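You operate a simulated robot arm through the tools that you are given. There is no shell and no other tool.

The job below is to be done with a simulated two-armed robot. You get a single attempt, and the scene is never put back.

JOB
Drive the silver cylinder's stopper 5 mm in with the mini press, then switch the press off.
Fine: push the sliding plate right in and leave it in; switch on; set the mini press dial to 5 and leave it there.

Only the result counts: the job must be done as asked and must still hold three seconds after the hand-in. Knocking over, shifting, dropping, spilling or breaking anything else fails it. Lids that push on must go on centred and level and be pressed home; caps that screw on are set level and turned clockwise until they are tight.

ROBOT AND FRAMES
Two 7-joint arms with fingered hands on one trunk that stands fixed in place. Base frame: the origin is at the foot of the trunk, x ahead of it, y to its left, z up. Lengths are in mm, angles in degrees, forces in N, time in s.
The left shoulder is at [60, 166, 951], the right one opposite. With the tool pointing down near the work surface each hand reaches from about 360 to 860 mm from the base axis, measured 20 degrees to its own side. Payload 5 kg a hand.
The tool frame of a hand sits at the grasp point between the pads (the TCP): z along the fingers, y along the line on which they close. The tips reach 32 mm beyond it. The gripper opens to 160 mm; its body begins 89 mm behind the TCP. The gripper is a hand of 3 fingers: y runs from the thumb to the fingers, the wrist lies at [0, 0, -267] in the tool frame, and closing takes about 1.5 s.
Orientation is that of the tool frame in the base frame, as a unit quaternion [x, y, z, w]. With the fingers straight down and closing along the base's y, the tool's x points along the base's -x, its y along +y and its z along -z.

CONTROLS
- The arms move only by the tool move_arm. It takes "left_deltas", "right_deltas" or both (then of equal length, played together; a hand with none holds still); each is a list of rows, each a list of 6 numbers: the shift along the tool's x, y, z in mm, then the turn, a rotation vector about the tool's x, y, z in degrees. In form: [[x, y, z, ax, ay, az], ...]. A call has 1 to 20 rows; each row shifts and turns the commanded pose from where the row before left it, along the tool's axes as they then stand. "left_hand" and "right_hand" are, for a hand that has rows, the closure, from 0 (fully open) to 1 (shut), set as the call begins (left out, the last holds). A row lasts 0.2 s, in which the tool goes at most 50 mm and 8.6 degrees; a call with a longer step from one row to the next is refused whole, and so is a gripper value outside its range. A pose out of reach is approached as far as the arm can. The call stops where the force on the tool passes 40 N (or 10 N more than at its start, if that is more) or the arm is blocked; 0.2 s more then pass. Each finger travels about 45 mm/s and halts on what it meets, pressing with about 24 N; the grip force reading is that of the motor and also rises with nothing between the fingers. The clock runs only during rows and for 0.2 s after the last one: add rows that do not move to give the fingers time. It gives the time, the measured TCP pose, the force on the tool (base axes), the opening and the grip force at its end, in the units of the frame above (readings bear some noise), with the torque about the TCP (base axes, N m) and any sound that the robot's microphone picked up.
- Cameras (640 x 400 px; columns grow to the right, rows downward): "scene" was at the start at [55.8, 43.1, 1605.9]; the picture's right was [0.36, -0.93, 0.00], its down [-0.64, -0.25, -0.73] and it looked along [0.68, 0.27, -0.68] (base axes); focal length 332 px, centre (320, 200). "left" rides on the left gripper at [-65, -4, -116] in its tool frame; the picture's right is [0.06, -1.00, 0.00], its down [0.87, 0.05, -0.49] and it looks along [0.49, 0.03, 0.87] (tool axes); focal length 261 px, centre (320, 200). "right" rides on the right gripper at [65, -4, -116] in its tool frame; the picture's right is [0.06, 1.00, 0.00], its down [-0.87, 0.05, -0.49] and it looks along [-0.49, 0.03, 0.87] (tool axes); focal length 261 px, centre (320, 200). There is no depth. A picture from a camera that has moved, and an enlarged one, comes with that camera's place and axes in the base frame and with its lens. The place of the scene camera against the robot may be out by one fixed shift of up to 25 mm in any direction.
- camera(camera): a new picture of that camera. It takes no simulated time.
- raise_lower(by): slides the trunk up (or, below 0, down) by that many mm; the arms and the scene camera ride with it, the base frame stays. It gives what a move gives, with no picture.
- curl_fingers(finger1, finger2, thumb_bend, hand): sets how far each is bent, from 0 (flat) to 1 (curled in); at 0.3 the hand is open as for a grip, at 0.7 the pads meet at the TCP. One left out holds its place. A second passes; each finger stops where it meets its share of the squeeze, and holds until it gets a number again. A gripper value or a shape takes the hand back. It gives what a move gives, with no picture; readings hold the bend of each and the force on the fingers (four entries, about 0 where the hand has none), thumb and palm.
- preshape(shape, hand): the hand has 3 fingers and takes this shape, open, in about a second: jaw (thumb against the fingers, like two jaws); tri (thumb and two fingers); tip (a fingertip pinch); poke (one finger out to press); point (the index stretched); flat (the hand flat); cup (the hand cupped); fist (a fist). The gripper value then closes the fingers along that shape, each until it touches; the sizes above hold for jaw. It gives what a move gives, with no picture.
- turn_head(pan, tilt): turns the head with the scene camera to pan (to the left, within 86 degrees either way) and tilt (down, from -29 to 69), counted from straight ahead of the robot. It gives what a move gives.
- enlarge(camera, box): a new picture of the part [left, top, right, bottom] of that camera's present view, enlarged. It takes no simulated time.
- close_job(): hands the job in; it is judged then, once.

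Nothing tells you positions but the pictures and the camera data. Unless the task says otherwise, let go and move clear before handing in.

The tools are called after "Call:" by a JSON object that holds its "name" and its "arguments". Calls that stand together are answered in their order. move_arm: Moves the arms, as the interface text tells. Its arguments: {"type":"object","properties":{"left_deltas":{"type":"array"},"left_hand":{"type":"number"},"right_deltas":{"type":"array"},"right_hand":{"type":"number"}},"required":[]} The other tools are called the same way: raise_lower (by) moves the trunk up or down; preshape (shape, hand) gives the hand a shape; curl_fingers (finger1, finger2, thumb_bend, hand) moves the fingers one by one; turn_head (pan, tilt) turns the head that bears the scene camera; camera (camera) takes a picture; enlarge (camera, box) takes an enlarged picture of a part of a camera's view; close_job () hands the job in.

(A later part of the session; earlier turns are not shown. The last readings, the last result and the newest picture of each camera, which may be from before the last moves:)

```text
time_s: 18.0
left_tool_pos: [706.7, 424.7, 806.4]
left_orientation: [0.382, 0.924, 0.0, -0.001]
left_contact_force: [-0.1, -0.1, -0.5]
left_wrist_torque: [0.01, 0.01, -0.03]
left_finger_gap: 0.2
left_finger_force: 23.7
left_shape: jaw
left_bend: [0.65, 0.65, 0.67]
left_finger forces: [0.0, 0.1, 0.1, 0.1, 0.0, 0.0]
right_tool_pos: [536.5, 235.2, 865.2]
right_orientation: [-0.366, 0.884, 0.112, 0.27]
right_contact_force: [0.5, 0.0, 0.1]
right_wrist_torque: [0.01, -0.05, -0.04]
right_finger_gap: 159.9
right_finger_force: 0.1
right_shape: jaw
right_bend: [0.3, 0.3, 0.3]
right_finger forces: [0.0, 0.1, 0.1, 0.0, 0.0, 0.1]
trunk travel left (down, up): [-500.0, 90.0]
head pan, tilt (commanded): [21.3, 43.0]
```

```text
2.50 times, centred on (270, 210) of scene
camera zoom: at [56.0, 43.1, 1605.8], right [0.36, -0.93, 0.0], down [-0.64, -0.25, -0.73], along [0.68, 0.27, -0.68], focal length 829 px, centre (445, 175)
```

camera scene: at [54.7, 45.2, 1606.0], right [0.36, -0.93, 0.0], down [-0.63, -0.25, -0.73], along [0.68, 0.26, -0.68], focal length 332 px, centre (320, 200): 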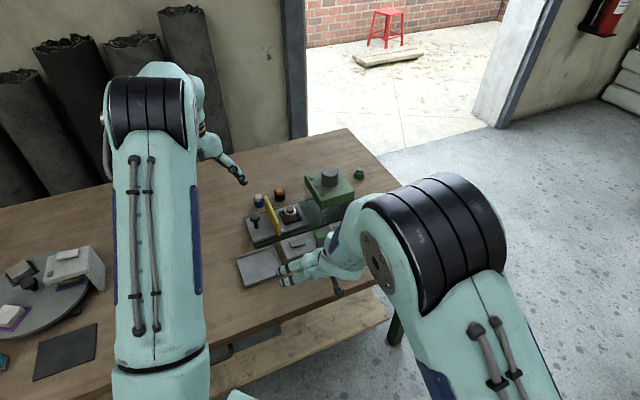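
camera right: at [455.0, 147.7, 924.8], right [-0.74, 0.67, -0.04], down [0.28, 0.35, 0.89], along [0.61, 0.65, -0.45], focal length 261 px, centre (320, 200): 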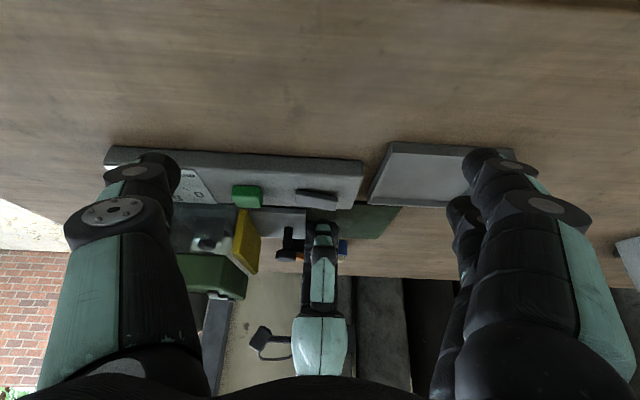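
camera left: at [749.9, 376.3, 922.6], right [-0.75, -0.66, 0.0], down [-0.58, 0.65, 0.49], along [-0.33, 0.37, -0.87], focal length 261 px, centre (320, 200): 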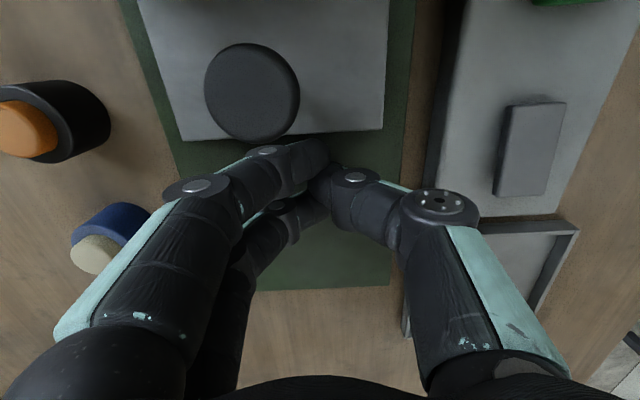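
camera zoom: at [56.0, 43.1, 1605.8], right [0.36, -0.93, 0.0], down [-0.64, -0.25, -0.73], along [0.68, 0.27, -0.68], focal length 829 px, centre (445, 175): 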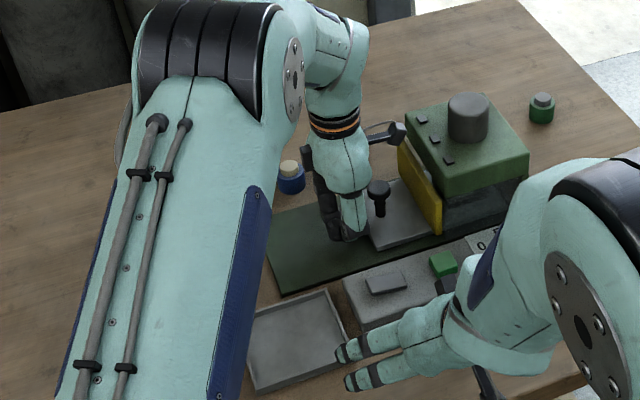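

The yellow guard is now close to the head front. I'll continue gently until the plate stops.

Call:
{"name": "move_arm", "arguments": {"left_deltas": [[-5, 0, 0, 0, 0, 0], [-5, 0, 0, 0, 0, 0], [-5, 0, 0, 0, 0, 0], [-5, 0, 0, 0, 0, 0], [-5, 0, 0, 0, 0, 0], [-5, 0, 0, 0, 0, 0], [-4, 0, 0, 0, 0, 0], [-4, 0, 0, 0, 0, 0]]}}

Call:
{"name": "camera", "arguments": {"camera": "left"}}

Call:
{"name": "camera", "arguments": {"camera": "right"}}

Call:
{"name": "enlarge", "arguments": {"camera": "scene", "box": [200, 130, 340, 290]}}

```text
time_s: 18.9
left_tool_pos: [711.9, 422.6, 808.8]
left_orientation: [0.381, 0.925, 0.006, -0.009]
left_contact_force: [-27.2, 21.1, 14.0]
left_wrist_torque: [0.42, 0.56, 0.05]
left_finger_gap: 0.0
left_finger_force: 24.0
left_shape: jaw
left_bend: [0.68, 0.65, 0.67]
left_finger forces: [0.1, 0.0, 0.1, 0.0, 0.0, 0.0]
right_tool_pos: [536.9, 231.0, 867.1]
right_orientation: [-0.362, 0.885, 0.11, 0.272]
right_contact_force: [0.0, -0.2, -0.3]
right_wrist_torque: [0.02, 0.03, 0.0]
right_finger_gap: 159.9
right_finger_force: 0.0
right_shape: jaw
right_bend: [0.3, 0.3, 0.3]
right_finger forces: [0.0, 0.1, 0.1, 0.1, 0.0, 0.1]
trunk travel left (down, up): [-500.0, 90.0]
head pan, tilt (commanded): [21.3, 43.0]
stopped in row 4 (left hand): the force on the tool passed its limit at 44 N (the readings are from after the stop); the commanded pose is now the measured one
```

```text
taken
camera left: at [757.6, 372.1, 922.1], right [-0.75, -0.66, 0.0], down [-0.57, 0.64, 0.51], along [-0.34, 0.38, -0.86], focal length 261 px, centre (320, 200)
```

left: 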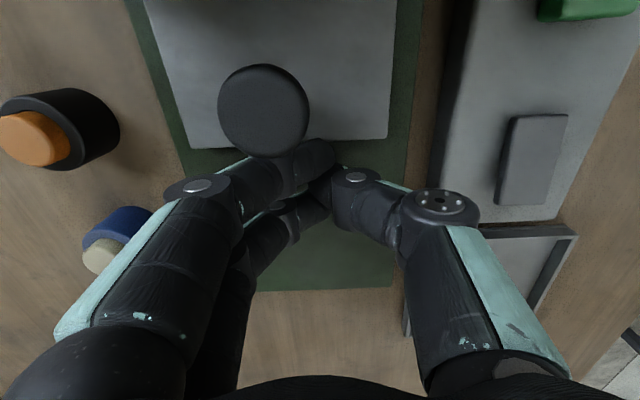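

```text
taken
camera right: at [454.6, 144.2, 925.9], right [-0.74, 0.68, -0.04], down [0.28, 0.35, 0.89], along [0.62, 0.65, -0.45], focal length 261 px, centre (320, 200)
```

right: 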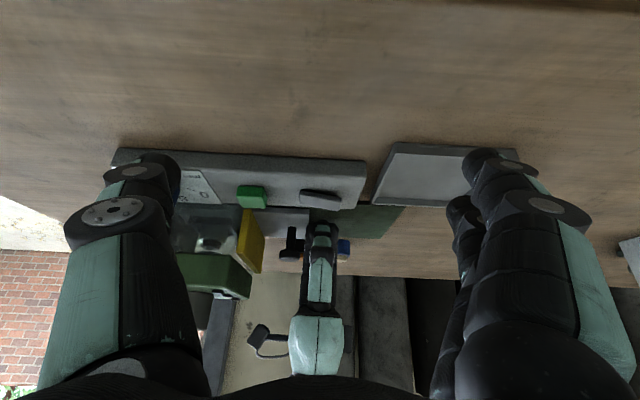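

```text
2.50 times, centred on (270, 210) of scene
camera zoom: at [52.5, 42.9, 1606.2], right [0.37, -0.93, 0.0], down [-0.63, -0.25, -0.73], along [0.68, 0.27, -0.68], focal length 829 px, centre (445, 175)
```

zoom: 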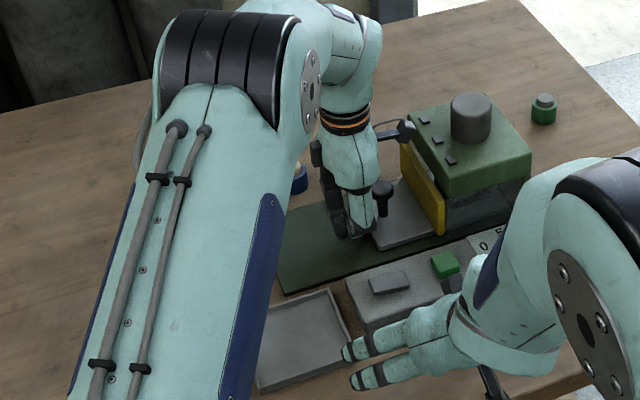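

The push stopped at 44 N with the yellow guard at or near the head front. I'll back off from the handle and look closely to see whether the plate is fully in.

Call:
{"name": "move_arm", "arguments": {"left_deltas": [[6, 0, 0, 0, 0, 0], [10, 0, 0, 0, 0, 0], [10, 0, 0, 0, 0, 0], [0, 0, 0, 0, 0, 0]]}}

Call:
{"name": "enlarge", "arguments": {"camera": "right", "box": [170, 140, 390, 310]}}

Call:
{"name": "enlarge", "arguments": {"camera": "scene", "box": [260, 160, 340, 250]}}

Call:
{"name": "camera", "arguments": {"camera": "left"}}

```text
time_s: 19.9
left_tool_pos: [698.1, 434.3, 805.6]
left_orientation: [0.382, 0.924, 0.002, -0.005]
left_contact_force: [-0.1, -0.2, -0.1]
left_wrist_torque: [0.02, 0.02, -0.01]
left_finger_gap: 0.0
left_finger_force: 23.6
left_shape: jaw
left_bend: [0.66, 0.65, 0.67]
left_finger forces: [0.1, 0.1, 0.0, 0.0, 0.1, 0.0]
right_tool_pos: [536.9, 232.6, 864.2]
right_orientation: [-0.365, 0.884, 0.111, 0.27]
right_contact_force: [0.9, 0.9, -0.2]
right_wrist_torque: [0.01, 0.03, -0.02]
right_finger_gap: 160.0
right_finger_force: 0.1
right_shape: jaw
right_bend: [0.3, 0.3, 0.3]
right_finger forces: [0.0, 0.0, 0.0, 0.0, 0.1, 0.1]
trunk travel left (down, up): [-500.0, 90.0]
head pan, tilt (commanded): [21.3, 43.0]
```

```text
2.35 times, centred on (280, 225) of right
camera zoom: at [455.5, 146.0, 924.7], right [-0.74, 0.67, -0.04], down [0.28, 0.35, 0.89], along [0.61, 0.65, -0.45], focal length 613 px, centre (414, 141)
```

zoom: 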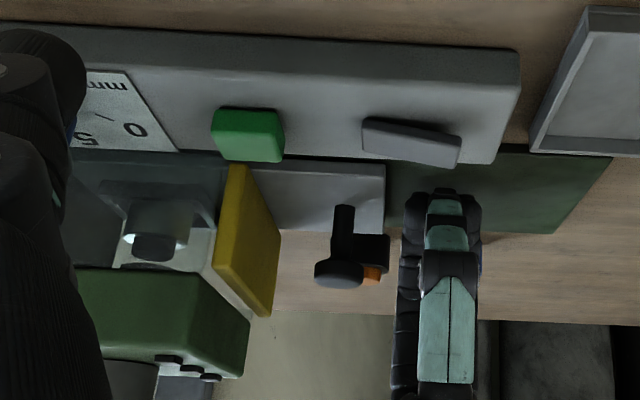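

```text
4.44 times, centred on (300, 205) of scene
camera zoom: at [56.1, 43.1, 1605.8], right [0.36, -0.93, 0.0], down [-0.64, -0.25, -0.73], along [0.68, 0.26, -0.68], focal length 1473 px, centre (409, 178)
```

zoom: 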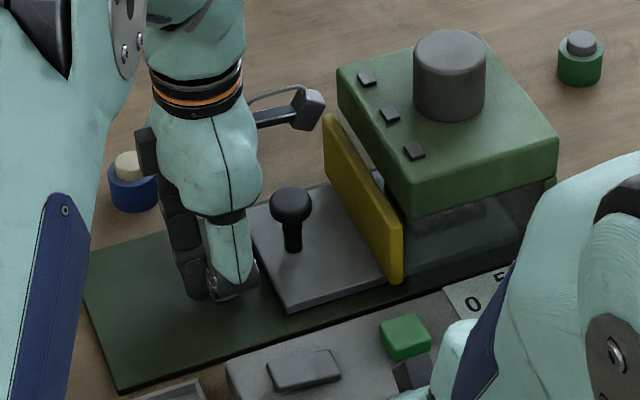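

```text
taken
camera left: at [743.0, 384.6, 921.2], right [-0.75, -0.66, 0.0], down [-0.57, 0.65, 0.5], along [-0.33, 0.37, -0.87], focal length 261 px, centre (320, 200)
```

left: 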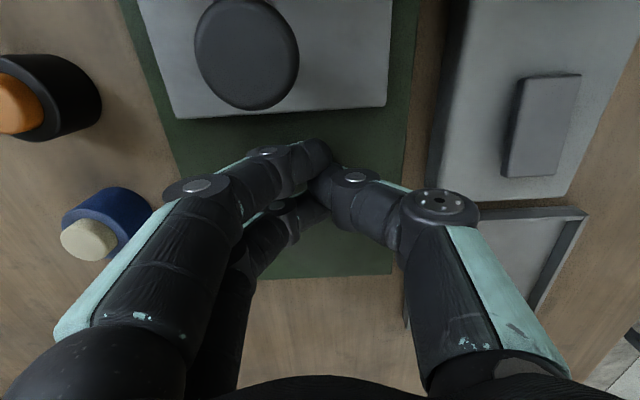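

The handle has travelled about 136 mm. I want to check whether there is still a gap between the guard and the head, so I'll zoom in on that interface.

Call:
{"name": "enlarge", "arguments": {"camera": "scene", "box": [310, 170, 350, 225]}}

Call:
{"name": "enlarge", "arguments": {"camera": "right", "box": [190, 190, 280, 280]}}

```text
7.27 times, centred on (330, 198) of scene
camera zoom: at [56.1, 43.1, 1605.8], right [0.36, -0.93, 0.0], down [-0.64, -0.25, -0.73], along [0.68, 0.26, -0.68], focal length 2411 px, centre (247, 218)
```

zoom: 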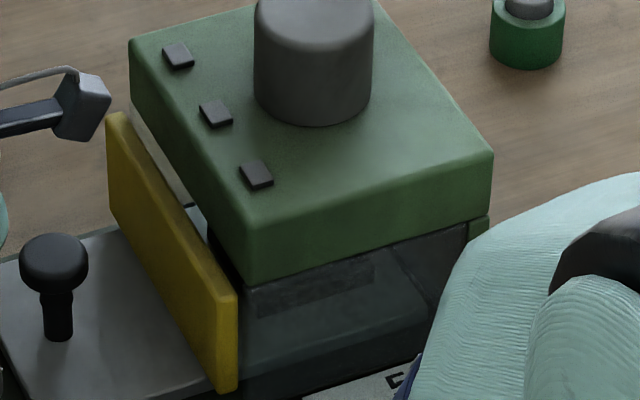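

```text
4.44 times, centred on (235, 235) of right
camera zoom: at [455.5, 146.0, 924.7], right [-0.74, 0.67, -0.04], down [0.28, 0.35, 0.89], along [0.61, 0.65, -0.45], focal length 1158 px, centre (698, 44)
```

zoom: 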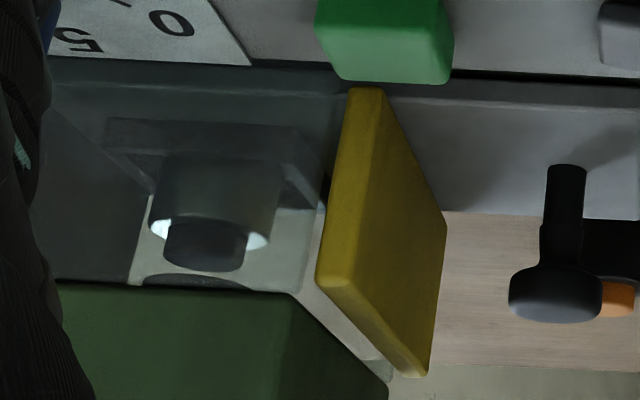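

The stopper sits right under the ram as far as I can judge. I'll give the handle a second gentle push to confirm it is against its hard stop.

Call:
{"name": "move_arm", "arguments": {"left_deltas": [[-6, 0, 0, 0, 0, 0], [-6, 0, 0, 0, 0, 0], [-3, 0, 0, 0, 0, 0], [-3, 0, 0, 0, 0, 0], [-3, 0, 0, 0, 0, 0], [-3, 0, 0, 0, 0, 0], [-3, 0, 0, 0, 0, 0], [-3, 0, 0, 0, 0, 0], [-3, 0, 0, 0, 0, 0], [-3, 0, 0, 0, 0, 0]]}}

Call:
{"name": "enlarge", "arguments": {"camera": "right", "box": [190, 190, 280, 280]}}

```text
time_s: 21.6
left_tool_pos: [712.7, 424.4, 807.8]
left_orientation: [0.382, 0.924, 0.009, -0.011]
left_contact_force: [-25.3, 19.3, 14.2]
left_wrist_torque: [0.4, 0.46, -0.01]
left_finger_gap: 0.0
left_finger_force: 23.6
left_shape: jaw
left_bend: [0.68, 0.65, 0.67]
left_finger forces: [0.0, 0.0, 0.1, 0.0, 0.0, 0.0]
right_tool_pos: [537.4, 227.9, 865.6]
right_orientation: [-0.361, 0.885, 0.11, 0.272]
right_contact_force: [0.0, -0.2, 0.2]
right_wrist_torque: [-0.03, 0.02, 0.0]
right_finger_gap: 159.9
right_finger_force: 0.2
right_shape: jaw
right_bend: [0.3, 0.3, 0.3]
right_finger forces: [0.1, 0.0, 0.0, 0.1, 0.1, 0.1]
trunk travel left (down, up): [-500.0, 90.0]
head pan, tilt (commanded): [21.3, 43.0]
stopped in row 8 (left hand): the force on the tool passed its limit at 43 N (the readings are from after the stop); the commanded pose is now the measured one
```

```text
4.44 times, centred on (235, 235) of right
camera zoom: at [455.5, 142.0, 925.8], right [-0.73, 0.68, -0.04], down [0.28, 0.35, 0.89], along [0.62, 0.65, -0.45], focal length 1158 px, centre (698, 44)
```

zoom: 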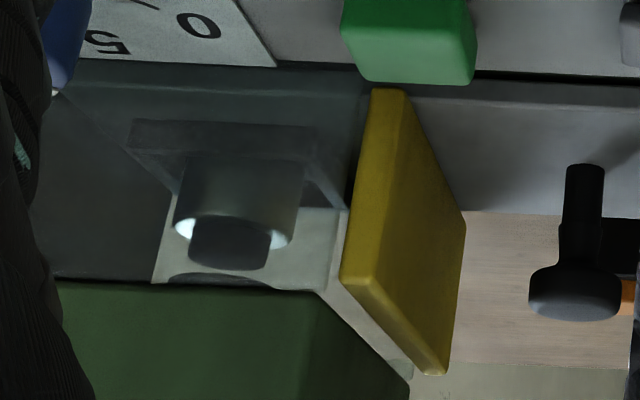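

Same stop position and force, so the plate is fully in. I'll back off, lift the left hand clear, and shape it into a poke for the switches.

Call:
{"name": "move_arm", "arguments": {"left_deltas": [[5, 0, 0, 0, 0, 0], [10, 0, 0, 0, 0, 0], [10, 0, 0, 0, 0, 0], [0, 0, -33, 0, 0, 0], [0, 0, -33, 0, 0, 0], [0, 0, -33, 0, 0, 0], [0, 0, -33, 0, 0, 0], [0, 0, -33, 0, 0, 0]]}}

Call:
{"name": "preshape", "arguments": {"shape": "poke", "hand": "left"}}

Call:
{"name": "camera", "arguments": {"camera": "left"}}

Call:
{"name": "camera", "arguments": {"camera": "right"}}

Call:
{"name": "enlarge", "arguments": {"camera": "scene", "box": [200, 110, 360, 260]}}

```text
time_s: 23.4
left_tool_pos: [701.6, 431.3, 971.6]
left_orientation: [0.383, 0.924, 0.006, -0.007]
left_contact_force: [-0.8, 0.4, 0.6]
left_wrist_torque: [0.01, 0.01, 0.04]
left_finger_gap: 0.2
left_finger_force: 24.3
left_shape: jaw
left_bend: [0.66, 0.65, 0.67]
left_finger forces: [0.0, 0.0, 0.0, 0.0, 0.0, 0.0]
right_tool_pos: [537.9, 229.7, 864.4]
right_orientation: [-0.361, 0.885, 0.111, 0.27]
right_contact_force: [-0.2, 0.2, 0.4]
right_wrist_torque: [0.04, 0.01, 0.0]
right_finger_gap: 160.0
right_finger_force: 0.0
right_shape: jaw
right_bend: [0.3, 0.3, 0.3]
right_finger forces: [0.1, 0.1, 0.1, 0.0, 0.0, 0.0]
trunk travel left (down, up): [-500.0, 90.0]
head pan, tilt (commanded): [21.3, 43.0]
```

```text
time_s: 24.3
left_tool_pos: [700.3, 431.1, 971.7]
left_orientation: [0.382, 0.924, 0.005, -0.009]
left_contact_force: [-0.5, -0.6, 0.4]
left_wrist_torque: [0.0, 0.0, 0.03]
left_finger_gap: 0.2
left_finger_force: 0.0
left_shape: poke
left_bend: [1.0, 1.0, 0.46]
left_finger forces: [0.1, 0.0, 0.0, 0.1, 0.0, 0.0]
right_tool_pos: [537.0, 229.7, 865.0]
right_orientation: [-0.362, 0.885, 0.11, 0.271]
right_contact_force: [0.4, 1.1, -0.4]
right_wrist_torque: [-0.02, -0.02, -0.05]
right_finger_gap: 160.1
right_finger_force: 0.0
right_shape: jaw
right_bend: [0.3, 0.3, 0.3]
right_finger forces: [0.0, 0.1, 0.1, 0.0, 0.1, 0.1]
trunk travel left (down, up): [-500.0, 90.0]
head pan, tilt (commanded): [21.3, 43.0]
```

```text
taken
camera left: at [746.6, 380.5, 1085.6], right [-0.75, -0.66, 0.0], down [-0.57, 0.64, 0.51], along [-0.33, 0.38, -0.86], focal length 261 px, centre (320, 200)
```

left: 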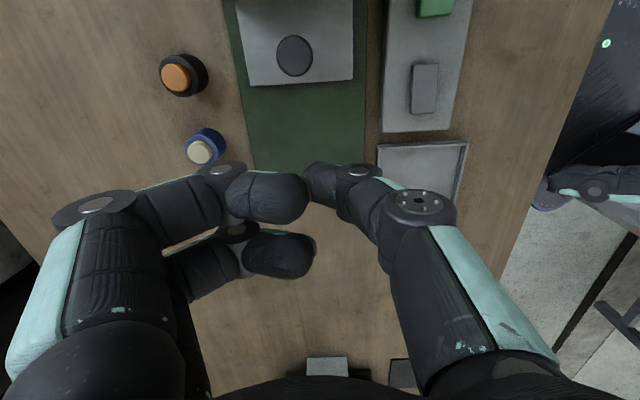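

```text
taken
camera right: at [456.6, 143.5, 924.9], right [-0.74, 0.68, -0.03], down [0.28, 0.35, 0.89], along [0.62, 0.65, -0.45], focal length 261 px, centre (320, 200)
```

right: 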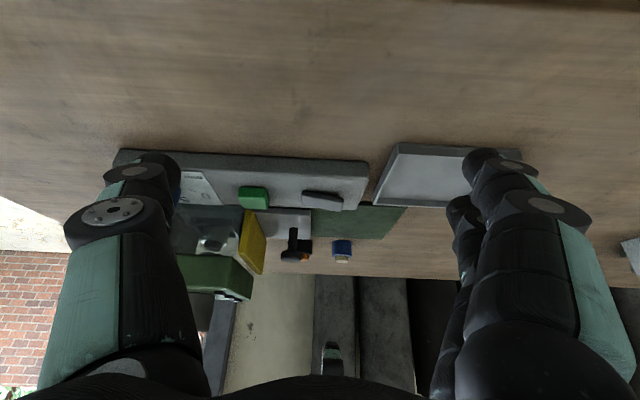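

```text
2.67 times, centred on (280, 185) of scene
camera zoom: at [55.8, 43.4, 1605.9], right [0.36, -0.93, 0.0], down [-0.64, -0.25, -0.73], along [0.68, 0.27, -0.68], focal length 884 px, centre (427, 240)
```

zoom: 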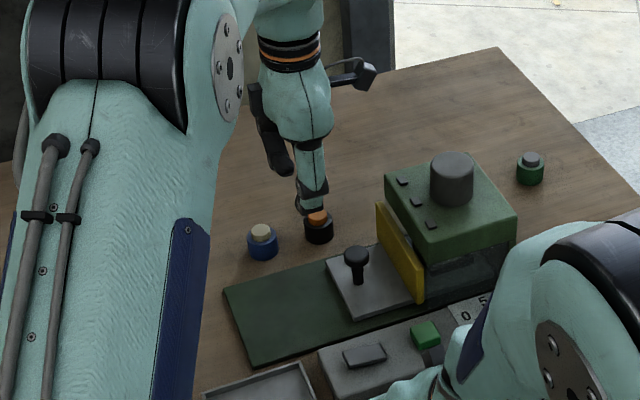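

The poke shape puts the thumb tip out near the tool axis, about 30 mm beyond the TCP. I'll level the hand, turn it so the curled fingers point away from the press, and bring the tip above the raised end of the rocker.

Call:
{"name": "move_arm", "arguments": {"left_deltas": [[0, 0, 0, 0.13, -1.17, 0], [0, 0, 0, 0, 0, -7.5], [0, 0, 0, 0, 0, -7.5], [0, 0, 0, 0, 0, -7.5], [0, 0, 0, 0, 0, -7.5], [0, 0, 0, 0, 0, -7.5], [0, 0, 0, 0, 0, -7.5], [0, 0, 0, 0, 0, -7.5], [0, 0, 0, 0, 0, -7.5], [0, 0, 0, 0, 0, -7.5], [0, 0, 0, 0, 0, -7.5], [0, 0, 0, 0, 0, -7.5], [0, 0, 0, 0, 0, -7.5], [26.9, -2.5, 25.4, 0, 0, 0], [26.9, -2.5, 25.4, 0, 0, 0], [26.9, -2.5, 25.4, 0, 0, 0], [26.9, -2.5, 25.4, 0, 0, 0], [0, 0, 0, 0, 0, 0]]}}

Call:
{"name": "camera", "arguments": {"camera": "left"}}

Call:
{"name": "camera", "arguments": {"camera": "right"}}

Call:
{"name": "enlarge", "arguments": {"camera": "right", "box": [230, 160, 380, 280]}}

Call:
{"name": "enlarge", "arguments": {"camera": "scene", "box": [220, 150, 360, 280]}}

```text
time_s: 28.1
left_tool_pos: [631.0, 350.9, 869.4]
left_orientation: [-0.383, 0.924, -0.001, 0.001]
left_contact_force: [-0.4, -0.1, 0.4]
left_wrist_torque: [-0.03, -0.02, 0.06]
left_finger_gap: 0.0
left_finger_force: 0.0
left_shape: poke
left_bend: [1.0, 1.0, 0.46]
left_finger forces: [0.0, 0.0, 0.1, 0.0, 0.1, 0.0]
right_tool_pos: [538.6, 230.3, 865.1]
right_orientation: [-0.361, 0.885, 0.111, 0.271]
right_contact_force: [0.0, -0.8, 1.2]
right_wrist_torque: [0.0, -0.01, 0.0]
right_finger_gap: 159.9
right_finger_force: 0.1
right_shape: jaw
right_bend: [0.3, 0.3, 0.3]
right_finger forces: [0.1, 0.1, 0.1, 0.1, 0.1, 0.1]
trunk travel left (down, up): [-500.0, 90.0]
head pan, tilt (commanded): [21.3, 43.0]
```

```text
taken
camera left: at [681.2, 394.1, 985.2], right [0.66, -0.75, 0.0], down [-0.65, -0.58, 0.49], along [-0.37, -0.32, -0.87], focal length 261 px, centre (320, 200)
```

left: 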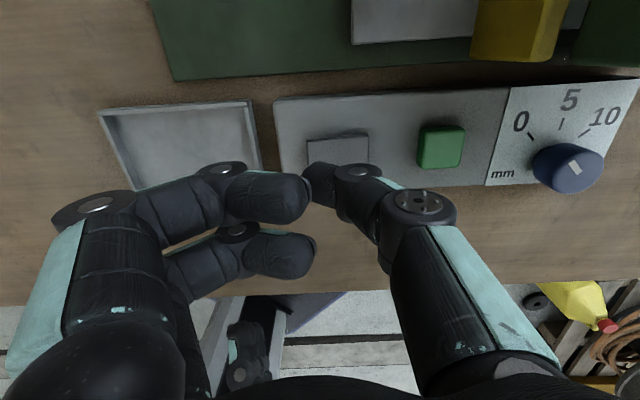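

```text
taken
camera right: at [456.6, 143.6, 924.9], right [-0.74, 0.68, -0.03], down [0.28, 0.35, 0.89], along [0.62, 0.65, -0.45], focal length 261 px, centre (320, 200)
```

right: 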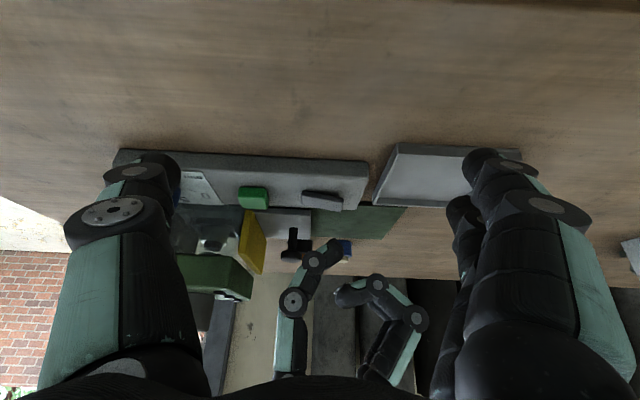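

```text
3.33 times, centred on (305, 220) of right
camera zoom: at [456.6, 143.6, 924.9], right [-0.74, 0.68, -0.03], down [0.28, 0.35, 0.89], along [0.62, 0.65, -0.45], focal length 869 px, centre (370, 133)
```

zoom: 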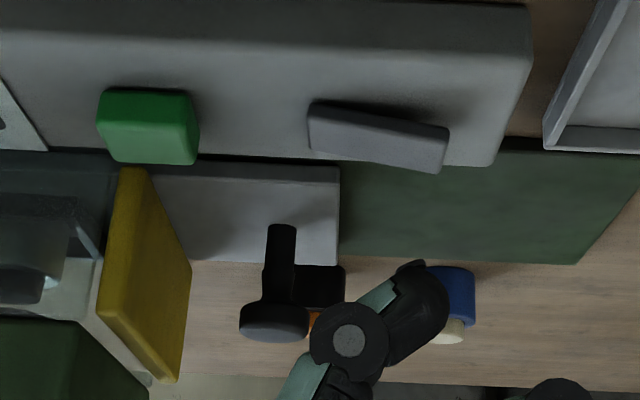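

```text
3.08 times, centred on (290, 215) of scene
camera zoom: at [55.8, 43.4, 1605.9], right [0.36, -0.93, 0.0], down [-0.64, -0.25, -0.73], along [0.68, 0.27, -0.68], focal length 1020 px, centre (412, 154)
```

zoom: 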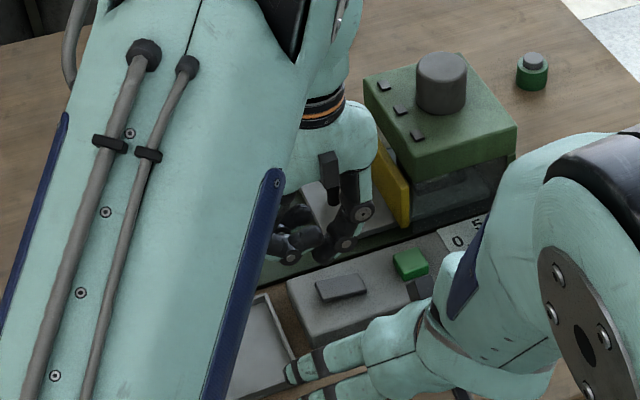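

The thumb tip is at about (628, 354, 839), just over the raised end of the rocker. I'll shift 3 mm towards its middle and press down gently.

Call:
{"name": "move_arm", "arguments": {"left_deltas": [[0, -3, 12, 0, 0, 0], [0, 0, 12, 0, 0, 0], [0, 0, 12, 0, 0, 0], [0, 0, 2, 0, 0, 0], [0, 0, 2, 0, 0, 0], [0, 0, 2, 0, 0, 0], [0, 0, 2, 0, 0, 0], [0, 0, 2, 0, 0, 0], [0, 0, 2, 0, 0, 0], [0, 0, 2, 0, 0, 0]]}}

Call:
{"name": "enlarge", "arguments": {"camera": "right", "box": [230, 160, 380, 280]}}

Call:
{"name": "enlarge", "arguments": {"camera": "scene", "box": [220, 150, 360, 280]}}

```text
time_s: 30.3
left_tool_pos: [635.5, 347.0, 822.8]
left_orientation: [-0.382, 0.924, 0.0, 0.004]
left_contact_force: [6.1, -2.0, 34.7]
left_wrist_torque: [0.07, 0.16, -0.02]
left_finger_gap: 0.1
left_finger_force: 0.1
left_shape: poke
left_bend: [1.0, 1.0, 0.48]
left_finger forces: [0.0, 0.0, 0.0, 0.0, 33.5, 0.0]
right_tool_pos: [537.3, 228.8, 866.3]
right_orientation: [-0.361, 0.885, 0.11, 0.272]
right_contact_force: [0.6, -0.1, -0.4]
right_wrist_torque: [0.03, 0.03, -0.03]
right_finger_gap: 160.1
right_finger_force: 0.1
right_shape: jaw
right_bend: [0.3, 0.3, 0.3]
right_finger forces: [0.0, 0.0, 0.0, 0.0, 0.0, 0.0]
trunk travel left (down, up): [-500.0, 90.0]
head pan, tilt (commanded): [21.3, 43.0]
```

```text
3.33 times, centred on (305, 220) of right
camera zoom: at [455.5, 142.1, 926.1], right [-0.73, 0.68, -0.04], down [0.28, 0.35, 0.89], along [0.62, 0.65, -0.45], focal length 869 px, centre (370, 133)
```

zoom: 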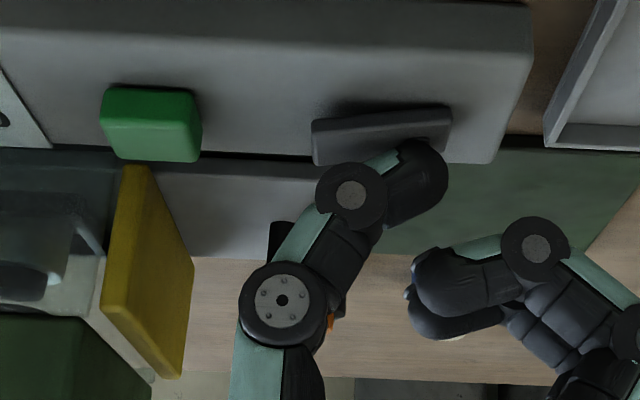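

```text
3.08 times, centred on (290, 215) of scene
camera zoom: at [53.6, 41.4, 1606.4], right [0.36, -0.93, 0.0], down [-0.63, -0.25, -0.73], along [0.68, 0.27, -0.68], focal length 1020 px, centre (412, 154)
```

zoom: 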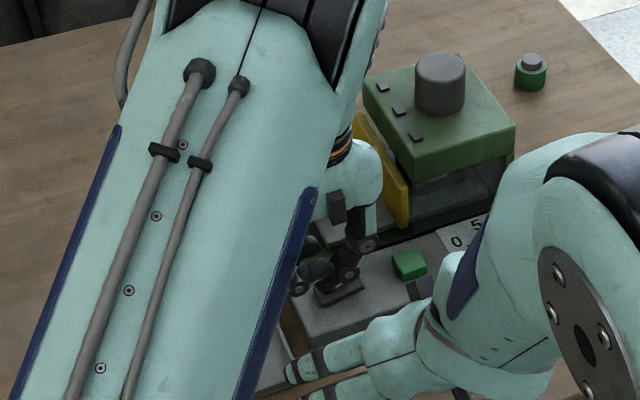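

The rocker has tipped over: its tray-side end is now down. I'll lift off and look at the rocker and the lamps.

Call:
{"name": "move_arm", "arguments": {"left_deltas": [[0, 0, -8, 0, 0, 0], [0, 0, -15, 0, 0, 0], [0, 0, -20, 0, 0, 0], [0, 0, -20, 0, 0, 0], [0, 0, 0, 0, 0, 0]]}}

Call:
{"name": "enlarge", "arguments": {"camera": "right", "box": [230, 160, 380, 280]}}

Call:
{"name": "enlarge", "arguments": {"camera": "scene", "box": [300, 160, 350, 210]}}

Call:
{"name": "camera", "arguments": {"camera": "left"}}

```text
time_s: 31.5
left_tool_pos: [633.2, 349.0, 881.8]
left_orientation: [-0.382, 0.924, 0.0, 0.0]
left_contact_force: [-0.2, -0.2, 0.1]
left_wrist_torque: [0.04, 0.04, 0.0]
left_finger_gap: 0.0
left_finger_force: 0.0
left_shape: poke
left_bend: [1.0, 1.0, 0.46]
left_finger forces: [0.1, 0.0, 0.1, 0.1, 0.1, 0.0]
right_tool_pos: [537.8, 228.9, 865.1]
right_orientation: [-0.362, 0.885, 0.111, 0.27]
right_contact_force: [-0.1, -0.3, -0.5]
right_wrist_torque: [0.01, -0.01, 0.01]
right_finger_gap: 159.8
right_finger_force: 0.1
right_shape: jaw
right_bend: [0.3, 0.3, 0.3]
right_finger forces: [0.1, 0.0, 0.1, 0.0, 0.0, 0.0]
trunk travel left (down, up): [-500.0, 90.0]
head pan, tilt (commanded): [21.3, 43.0]
```

```text
3.33 times, centred on (305, 220) of right
camera zoom: at [456.7, 143.6, 924.8], right [-0.74, 0.68, -0.03], down [0.28, 0.35, 0.89], along [0.62, 0.65, -0.45], focal length 869 px, centre (370, 133)
```

zoom: 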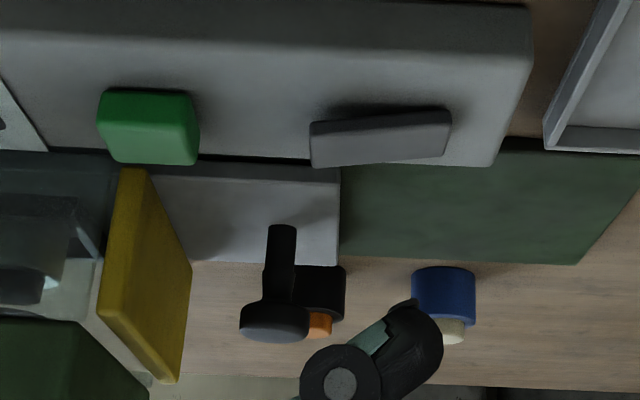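

```text
8.00 times, centred on (325, 185) of scene
camera zoom: at [56.0, 43.5, 1605.8], right [0.36, -0.93, 0.0], down [-0.64, -0.25, -0.73], along [0.68, 0.27, -0.68], focal length 2652 px, centre (280, 320)
```

zoom: 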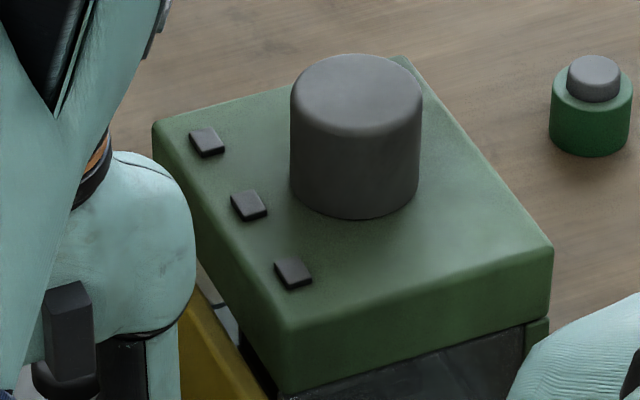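

```text
taken
camera left: at [682.6, 392.0, 998.1], right [0.66, -0.75, 0.0], down [-0.65, -0.58, 0.49], along [-0.37, -0.32, -0.87], focal length 261 px, centre (320, 200)
```

left: 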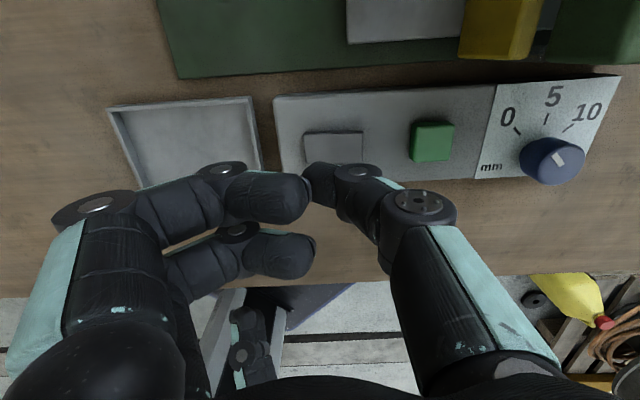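

The rocker is switched over; the lamps stay dark so far. Next is the dial: I'll raise the left hand, move it above the dial and shape it for a three-finger grip.

Call:
{"name": "move_arm", "arguments": {"left_deltas": [[0, 0, -25, 0, 0, 0], [0, 0, -25, 0, 0, 0], [4, -36, 0, 0, 0, 0], [4, -36, 0, 0, 0, 0], [4, -36, 0, 0, 0, 0], [4, -36, 0, 0, 0, 0], [4, -36, 0, 0, 0, 0], [0, 0, 0, 0, 0, 0]]}}

Call:
{"name": "preshape", "arguments": {"shape": "tri", "hand": "left"}}

Call:
{"name": "camera", "arguments": {"camera": "left"}}

Call:
{"name": "camera", "arguments": {"camera": "right"}}

Call:
{"name": "camera", "arguments": {"camera": "scene"}}

```text
time_s: 33.3
left_tool_pos: [746.5, 208.2, 933.3]
left_orientation: [-0.383, 0.924, 0.0, 0.001]
left_contact_force: [0.6, 0.0, -0.1]
left_wrist_torque: [-0.01, -0.02, 0.01]
left_finger_gap: 0.0
left_finger_force: 0.0
left_shape: poke
left_bend: [1.0, 1.0, 0.46]
left_finger forces: [0.1, 0.1, 0.0, 0.0, 0.0, 0.0]
right_tool_pos: [537.7, 229.4, 864.6]
right_orientation: [-0.361, 0.885, 0.111, 0.27]
right_contact_force: [0.5, -1.4, 0.2]
right_wrist_torque: [0.01, 0.01, -0.01]
right_finger_gap: 159.8
right_finger_force: 0.1
right_shape: jaw
right_bend: [0.3, 0.3, 0.3]
right_finger forces: [0.0, 0.0, 0.0, 0.1, 0.1, 0.1]
trunk travel left (down, up): [-500.0, 90.0]
head pan, tilt (commanded): [21.3, 43.0]
```

```text
time_s: 34.2
left_tool_pos: [747.2, 208.5, 934.4]
left_orientation: [-0.383, 0.924, 0.0, 0.001]
left_contact_force: [0.6, 0.4, -0.9]
left_wrist_torque: [0.01, 0.03, 0.03]
left_finger_gap: 159.9
left_finger_force: 0.1
left_shape: tri
left_bend: [0.3, 0.3, 0.3]
left_finger forces: [0.0, 0.0, 0.1, 0.0, 0.1, 0.0]
right_tool_pos: [539.5, 229.7, 864.6]
right_orientation: [-0.361, 0.885, 0.111, 0.271]
right_contact_force: [0.9, 0.0, -0.5]
right_wrist_torque: [0.01, 0.0, -0.01]
right_finger_gap: 159.8
right_finger_force: 0.1
right_shape: jaw
right_bend: [0.3, 0.3, 0.3]
right_finger forces: [0.1, 0.0, 0.0, 0.1, 0.1, 0.1]
trunk travel left (down, up): [-500.0, 90.0]
head pan, tilt (commanded): [21.3, 43.0]
```

```text
taken
camera left: at [796.6, 251.0, 1048.7], right [0.66, -0.75, 0.0], down [-0.65, -0.58, 0.49], along [-0.37, -0.32, -0.87], focal length 261 px, centre (320, 200)
```

left: 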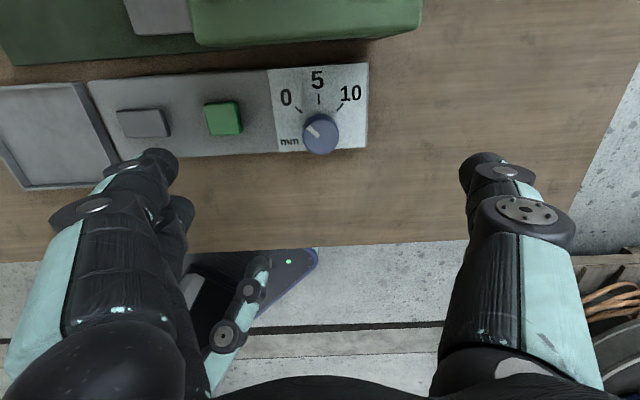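

```text
taken
camera right: at [456.7, 143.4, 924.9], right [-0.74, 0.68, -0.03], down [0.28, 0.35, 0.89], along [0.62, 0.65, -0.45], focal length 261 px, centre (320, 200)
```

right: 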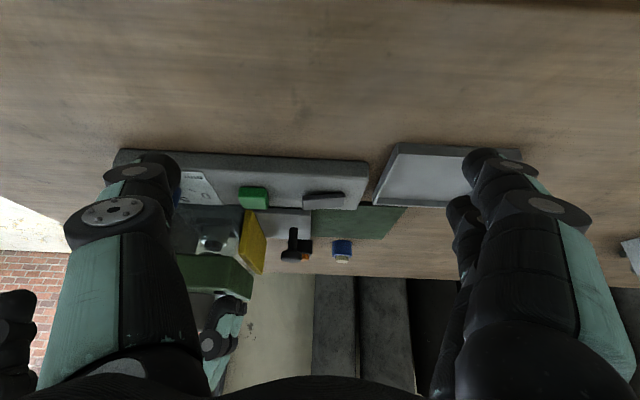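

```text
taken
camera scene: at [55.8, 43.2, 1605.9], right [0.36, -0.93, 0.0], down [-0.64, -0.25, -0.73], along [0.68, 0.27, -0.68], focal length 332 px, centre (320, 200)
```

scene: 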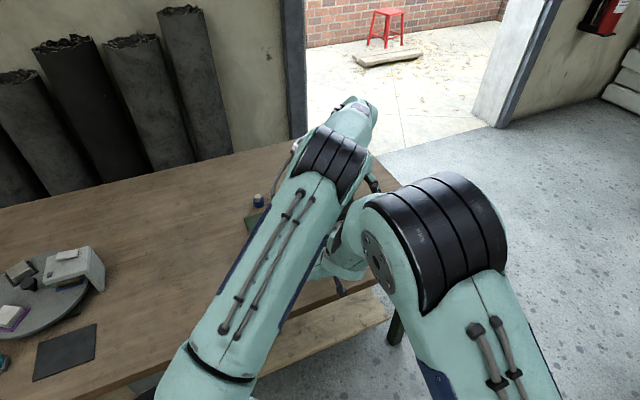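

The hand is now above the dial with the fingers open. I'll enlarge the dial to fix its centre and the pointer direction.

Call:
{"name": "enlarge", "arguments": {"camera": "left", "box": [265, 60, 385, 160]}}

```text
4.00 times, centred on (325, 110) of left
camera zoom: at [796.6, 251.0, 1048.7], right [0.66, -0.75, 0.0], down [-0.65, -0.58, 0.49], along [-0.37, -0.32, -0.87], focal length 1043 px, centre (300, 560)
```

zoom: 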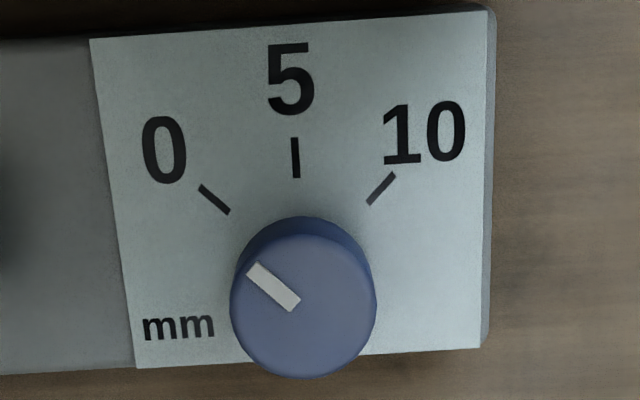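

The dial centre is at about (746, 206.5), diameter 34 mm, pointer exactly on 0 with 5 lying 45° clockwise. I'll centre the hand, turn it 22.5° the other way first, partly close the fingers, and come down just above the knob.

Call:
{"name": "move_arm", "arguments": {"left_deltas": [[2.05, -0.64, 0, 0, 0, 0], [0, 0, 0, 0, 0, -7.5], [0, 0, 0, 0, 0, -7.5], [0, 0, 0, 0, 0, -7.5], [0, 0, 25, 0, 0, 0], [0, 0, 25, 0, 0, 0], [0, 0, 25, 0, 0, 0], [0, 0, 0, 0, 0, 0]], "left_hand": 0.5}}

Call:
{"name": "camera", "arguments": {"camera": "left"}}

Call:
{"name": "camera", "arguments": {"camera": "right"}}

```text
time_s: 36.0
left_tool_pos: [750.4, 211.4, 869.0]
left_orientation: [-0.56, 0.828, -0.008, 0.005]
left_contact_force: [0.3, -0.3, 0.0]
left_wrist_torque: [0.01, -0.04, 0.01]
left_finger_gap: 80.5
left_finger_force: 0.1
left_shape: tri
left_bend: [0.72, 0.72, 0.7]
left_finger forces: [0.0, 0.1, 0.0, 0.0, 0.0, 0.1]
right_tool_pos: [536.4, 212.0, 849.4]
right_orientation: [-0.355, 0.893, 0.101, 0.257]
right_contact_force: [-0.2, 0.7, -0.4]
right_wrist_torque: [0.03, 0.0, 0.0]
right_finger_gap: 159.9
right_finger_force: 0.1
right_shape: jaw
right_bend: [0.3, 0.3, 0.3]
right_finger forces: [0.0, 0.1, 0.0, 0.0, 0.0, 0.0]
trunk travel left (down, up): [-500.0, 90.0]
head pan, tilt (commanded): [21.3, 43.0]
```

```text
taken
camera left: at [777.6, 270.3, 984.9], right [0.9, -0.43, 0.02], down [-0.38, -0.78, 0.49], along [-0.2, -0.45, -0.87], focal length 261 px, centre (320, 200)
```

left: 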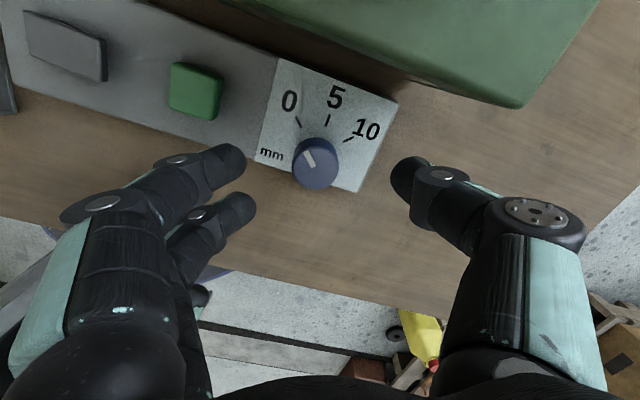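

```text
taken
camera right: at [454.7, 129.2, 912.9], right [-0.72, 0.69, -0.04], down [0.31, 0.37, 0.88], along [0.62, 0.63, -0.48], focal length 261 px, centre (320, 200)
```

right: 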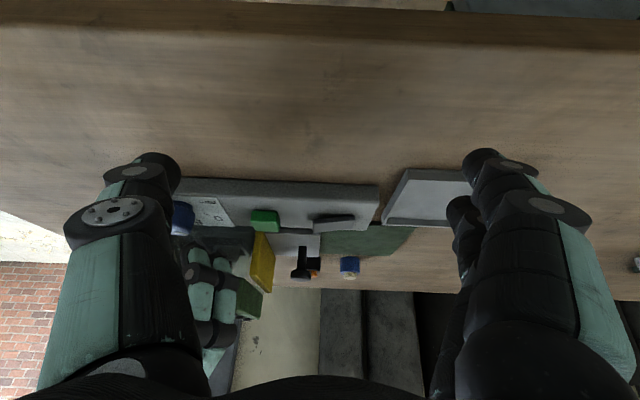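

Lowering the left arm pressed it against the right arm (the right hand got shifted). I'll raise the left hand again and withdraw the right hand well clear to the right before going on.

Call:
{"name": "move_arm", "arguments": {"left_deltas": [[0, 0, -25, 0, 0, 0], [0, 0, -25, 0, 0, 0], [0, 0, -25, 0, 0, 0], [0, 0, 0, 0, 0, 0], [0, 0, 0, 0, 0, 0], [0, 0, 0, 0, 0, 0], [0, 0, 0, 0, 0, 0], [0, 0, 0, 0, 0, 0], [0, 0, 0, 0, 0, 0], [0, 0, 0, 0, 0, 0]], "right_deltas": [[0, 0, 0, 0, 0, 0], [0, 0, 0, 0, 0, 0], [0, 0, 0, 0, 0, 0], [26.4, -31.8, -17.8, 0, 0, 0], [26.4, -31.8, -17.8, 0, 0, 0], [26.4, -31.8, -17.8, 0, 0, 0], [26.4, -31.8, -17.8, 0, 0, 0], [26.4, -31.8, -17.8, 0, 0, 0], [26.4, -31.8, -17.8, 0, 0, 0], [0, 0, 0, 0, 0, 0]]}}

Call:
{"name": "camera", "arguments": {"camera": "scene"}}

Call:
{"name": "camera", "arguments": {"camera": "right"}}

Call:
{"name": "camera", "arguments": {"camera": "left"}}

```text
time_s: 38.2
left_tool_pos: [747.0, 207.3, 932.6]
left_orientation: [-0.555, 0.832, 0.0, 0.002]
left_contact_force: [-0.4, -0.5, 0.2]
left_wrist_torque: [0.02, 0.0, -0.02]
left_finger_gap: 80.6
left_finger_force: 0.0
left_shape: tri
left_bend: [0.72, 0.72, 0.7]
left_finger forces: [0.1, 0.1, 0.0, 0.0, 0.1, 0.0]
right_tool_pos: [536.4, -41.5, 864.6]
right_orientation: [-0.363, 0.885, 0.111, 0.27]
right_contact_force: [0.4, 0.8, 0.2]
right_wrist_torque: [-0.02, -0.01, 0.0]
right_finger_gap: 159.9
right_finger_force: 0.0
right_shape: jaw
right_bend: [0.3, 0.3, 0.3]
right_finger forces: [0.0, 0.0, 0.0, 0.1, 0.0, 0.0]
trunk travel left (down, up): [-500.0, 90.0]
head pan, tilt (commanded): [21.3, 43.0]
```

```text
taken
camera scene: at [55.8, 43.7, 1605.9], right [0.36, -0.93, 0.0], down [-0.64, -0.25, -0.73], along [0.68, 0.27, -0.68], focal length 332 px, centre (320, 200)
```

scene: 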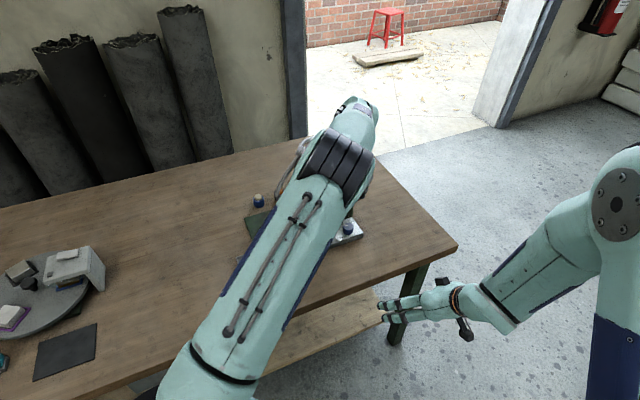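

```text
taken
camera right: at [454.7, -126.8, 924.4], right [-0.74, 0.68, -0.04], down [0.28, 0.35, 0.89], along [0.62, 0.65, -0.45], focal length 261 px, centre (320, 200)
```

right: 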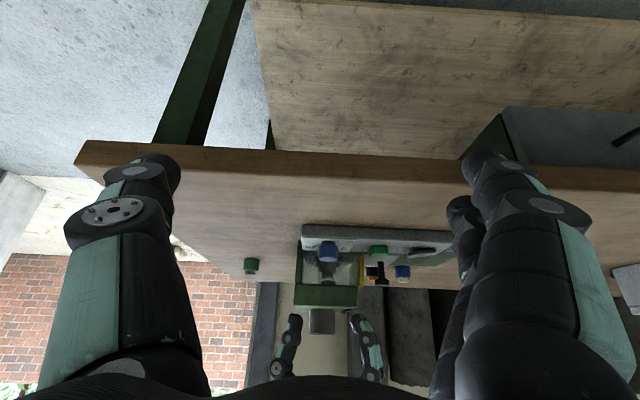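

```text
taken
camera left: at [776.0, 265.3, 1048.5], right [0.9, -0.44, 0.0], down [-0.38, -0.78, 0.49], along [-0.21, -0.44, -0.87], focal length 261 px, centre (320, 200)
```

left: 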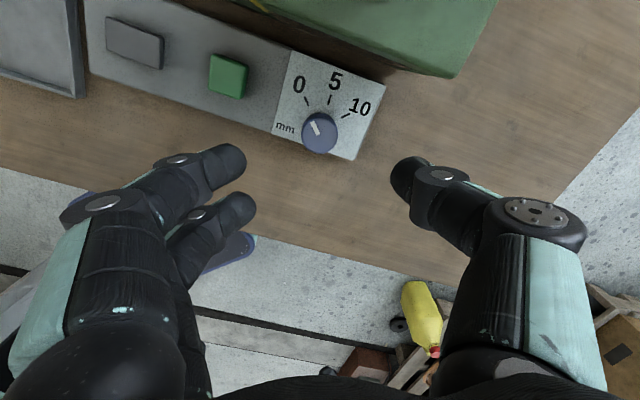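

The right hand is clear now, and nothing on the bench moved. I'll enlarge the dial again from here for exact centring.

Call:
{"name": "enlarge", "arguments": {"camera": "left", "box": [270, 60, 390, 170]}}

Call:
{"name": "enlarge", "arguments": {"camera": "right", "box": [230, 210, 470, 340]}}

```text
3.64 times, centred on (330, 115) of left
camera zoom: at [776.0, 265.3, 1048.5], right [0.9, -0.44, 0.0], down [-0.38, -0.78, 0.49], along [-0.21, -0.44, -0.87], focal length 948 px, centre (284, 509)
```

zoom: 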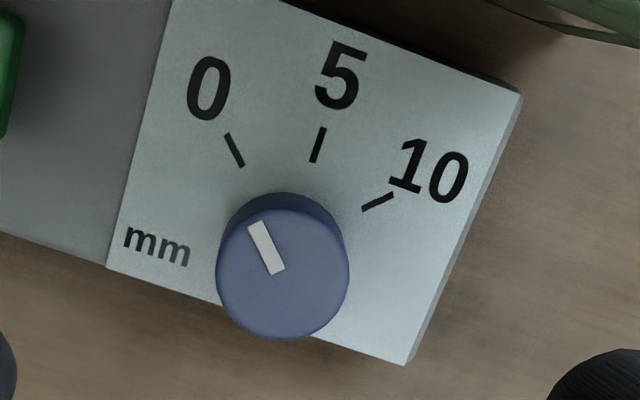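

```text
2.67 times, centred on (350, 275) of right
camera zoom: at [454.7, -126.8, 924.4], right [-0.74, 0.68, -0.04], down [0.28, 0.35, 0.89], along [0.62, 0.65, -0.45], focal length 695 px, centre (240, 0)
```

zoom: 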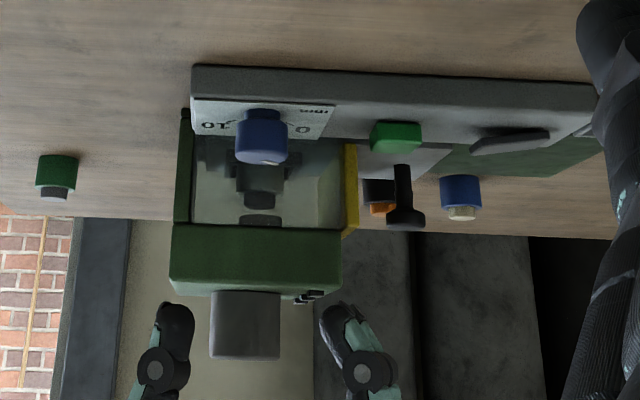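

The hand is centred over the dial to within about 1 mm, and the side view confirms the stopper is under the ram with the guard shut. I'll descend so the fingertips straddle the knob.

Call:
{"name": "move_arm", "arguments": {"left_deltas": [[0.7, 0.2, 25, 0, 0, 0], [0, 0, 25, 0, 0, 0], [0, 0, 25, 0, 0, 0], [0, 0, 15, 0, 0, 0], [0, 0, 10, 0, 0, 0], [0, 0, 0, 0, 0, 0]]}}

Call:
{"name": "camera", "arguments": {"camera": "left"}}

Call:
{"name": "enlarge", "arguments": {"camera": "right", "box": [230, 200, 470, 340]}}

```text
time_s: 39.6
left_tool_pos: [745.8, 203.3, 834.4]
left_orientation: [-0.554, 0.832, -0.001, 0.001]
left_contact_force: [-0.1, 0.4, 0.2]
left_wrist_torque: [0.01, -0.02, 0.0]
left_finger_gap: 80.5
left_finger_force: 0.0
left_shape: tri
left_bend: [0.72, 0.72, 0.7]
left_finger forces: [0.0, 0.0, 0.0, 0.0, 0.0, 0.1]
right_tool_pos: [536.2, -40.9, 864.9]
right_orientation: [-0.361, 0.885, 0.11, 0.271]
right_contact_force: [0.5, 0.8, 0.0]
right_wrist_torque: [0.0, 0.02, 0.01]
right_finger_gap: 160.0
right_finger_force: 0.2
right_shape: jaw
right_bend: [0.3, 0.3, 0.3]
right_finger forces: [0.0, 0.1, 0.1, 0.0, 0.0, 0.1]
trunk travel left (down, up): [-500.0, 90.0]
head pan, tilt (commanded): [21.3, 43.0]
```

```text
taken
camera left: at [775.0, 263.1, 949.3], right [0.9, -0.44, 0.0], down [-0.38, -0.78, 0.49], along [-0.21, -0.44, -0.87], focal length 261 px, centre (320, 200)
```

left: 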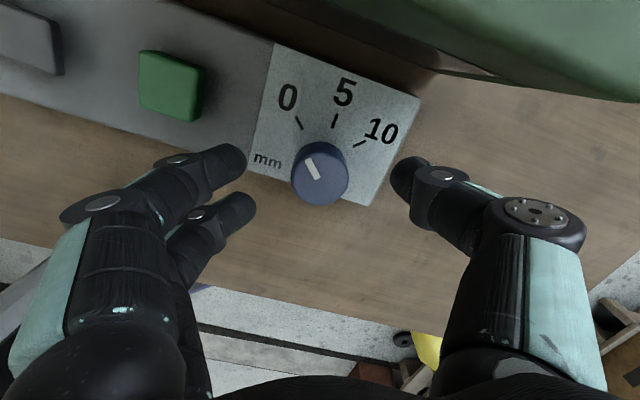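

```text
2.67 times, centred on (350, 270) of right
camera zoom: at [454.9, -127.2, 924.3], right [-0.74, 0.68, -0.03], down [0.28, 0.35, 0.89], along [0.62, 0.65, -0.45], focal length 695 px, centre (240, 13)
```

zoom: 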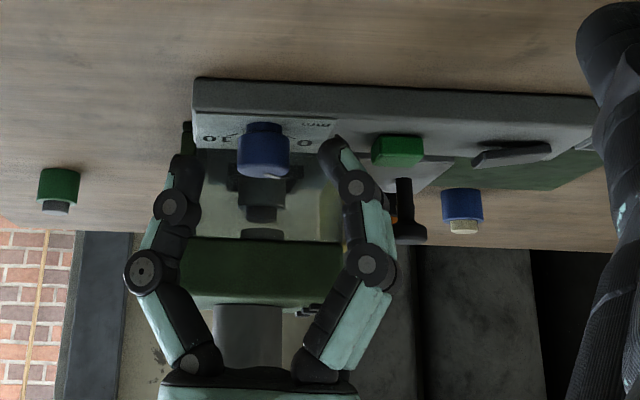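

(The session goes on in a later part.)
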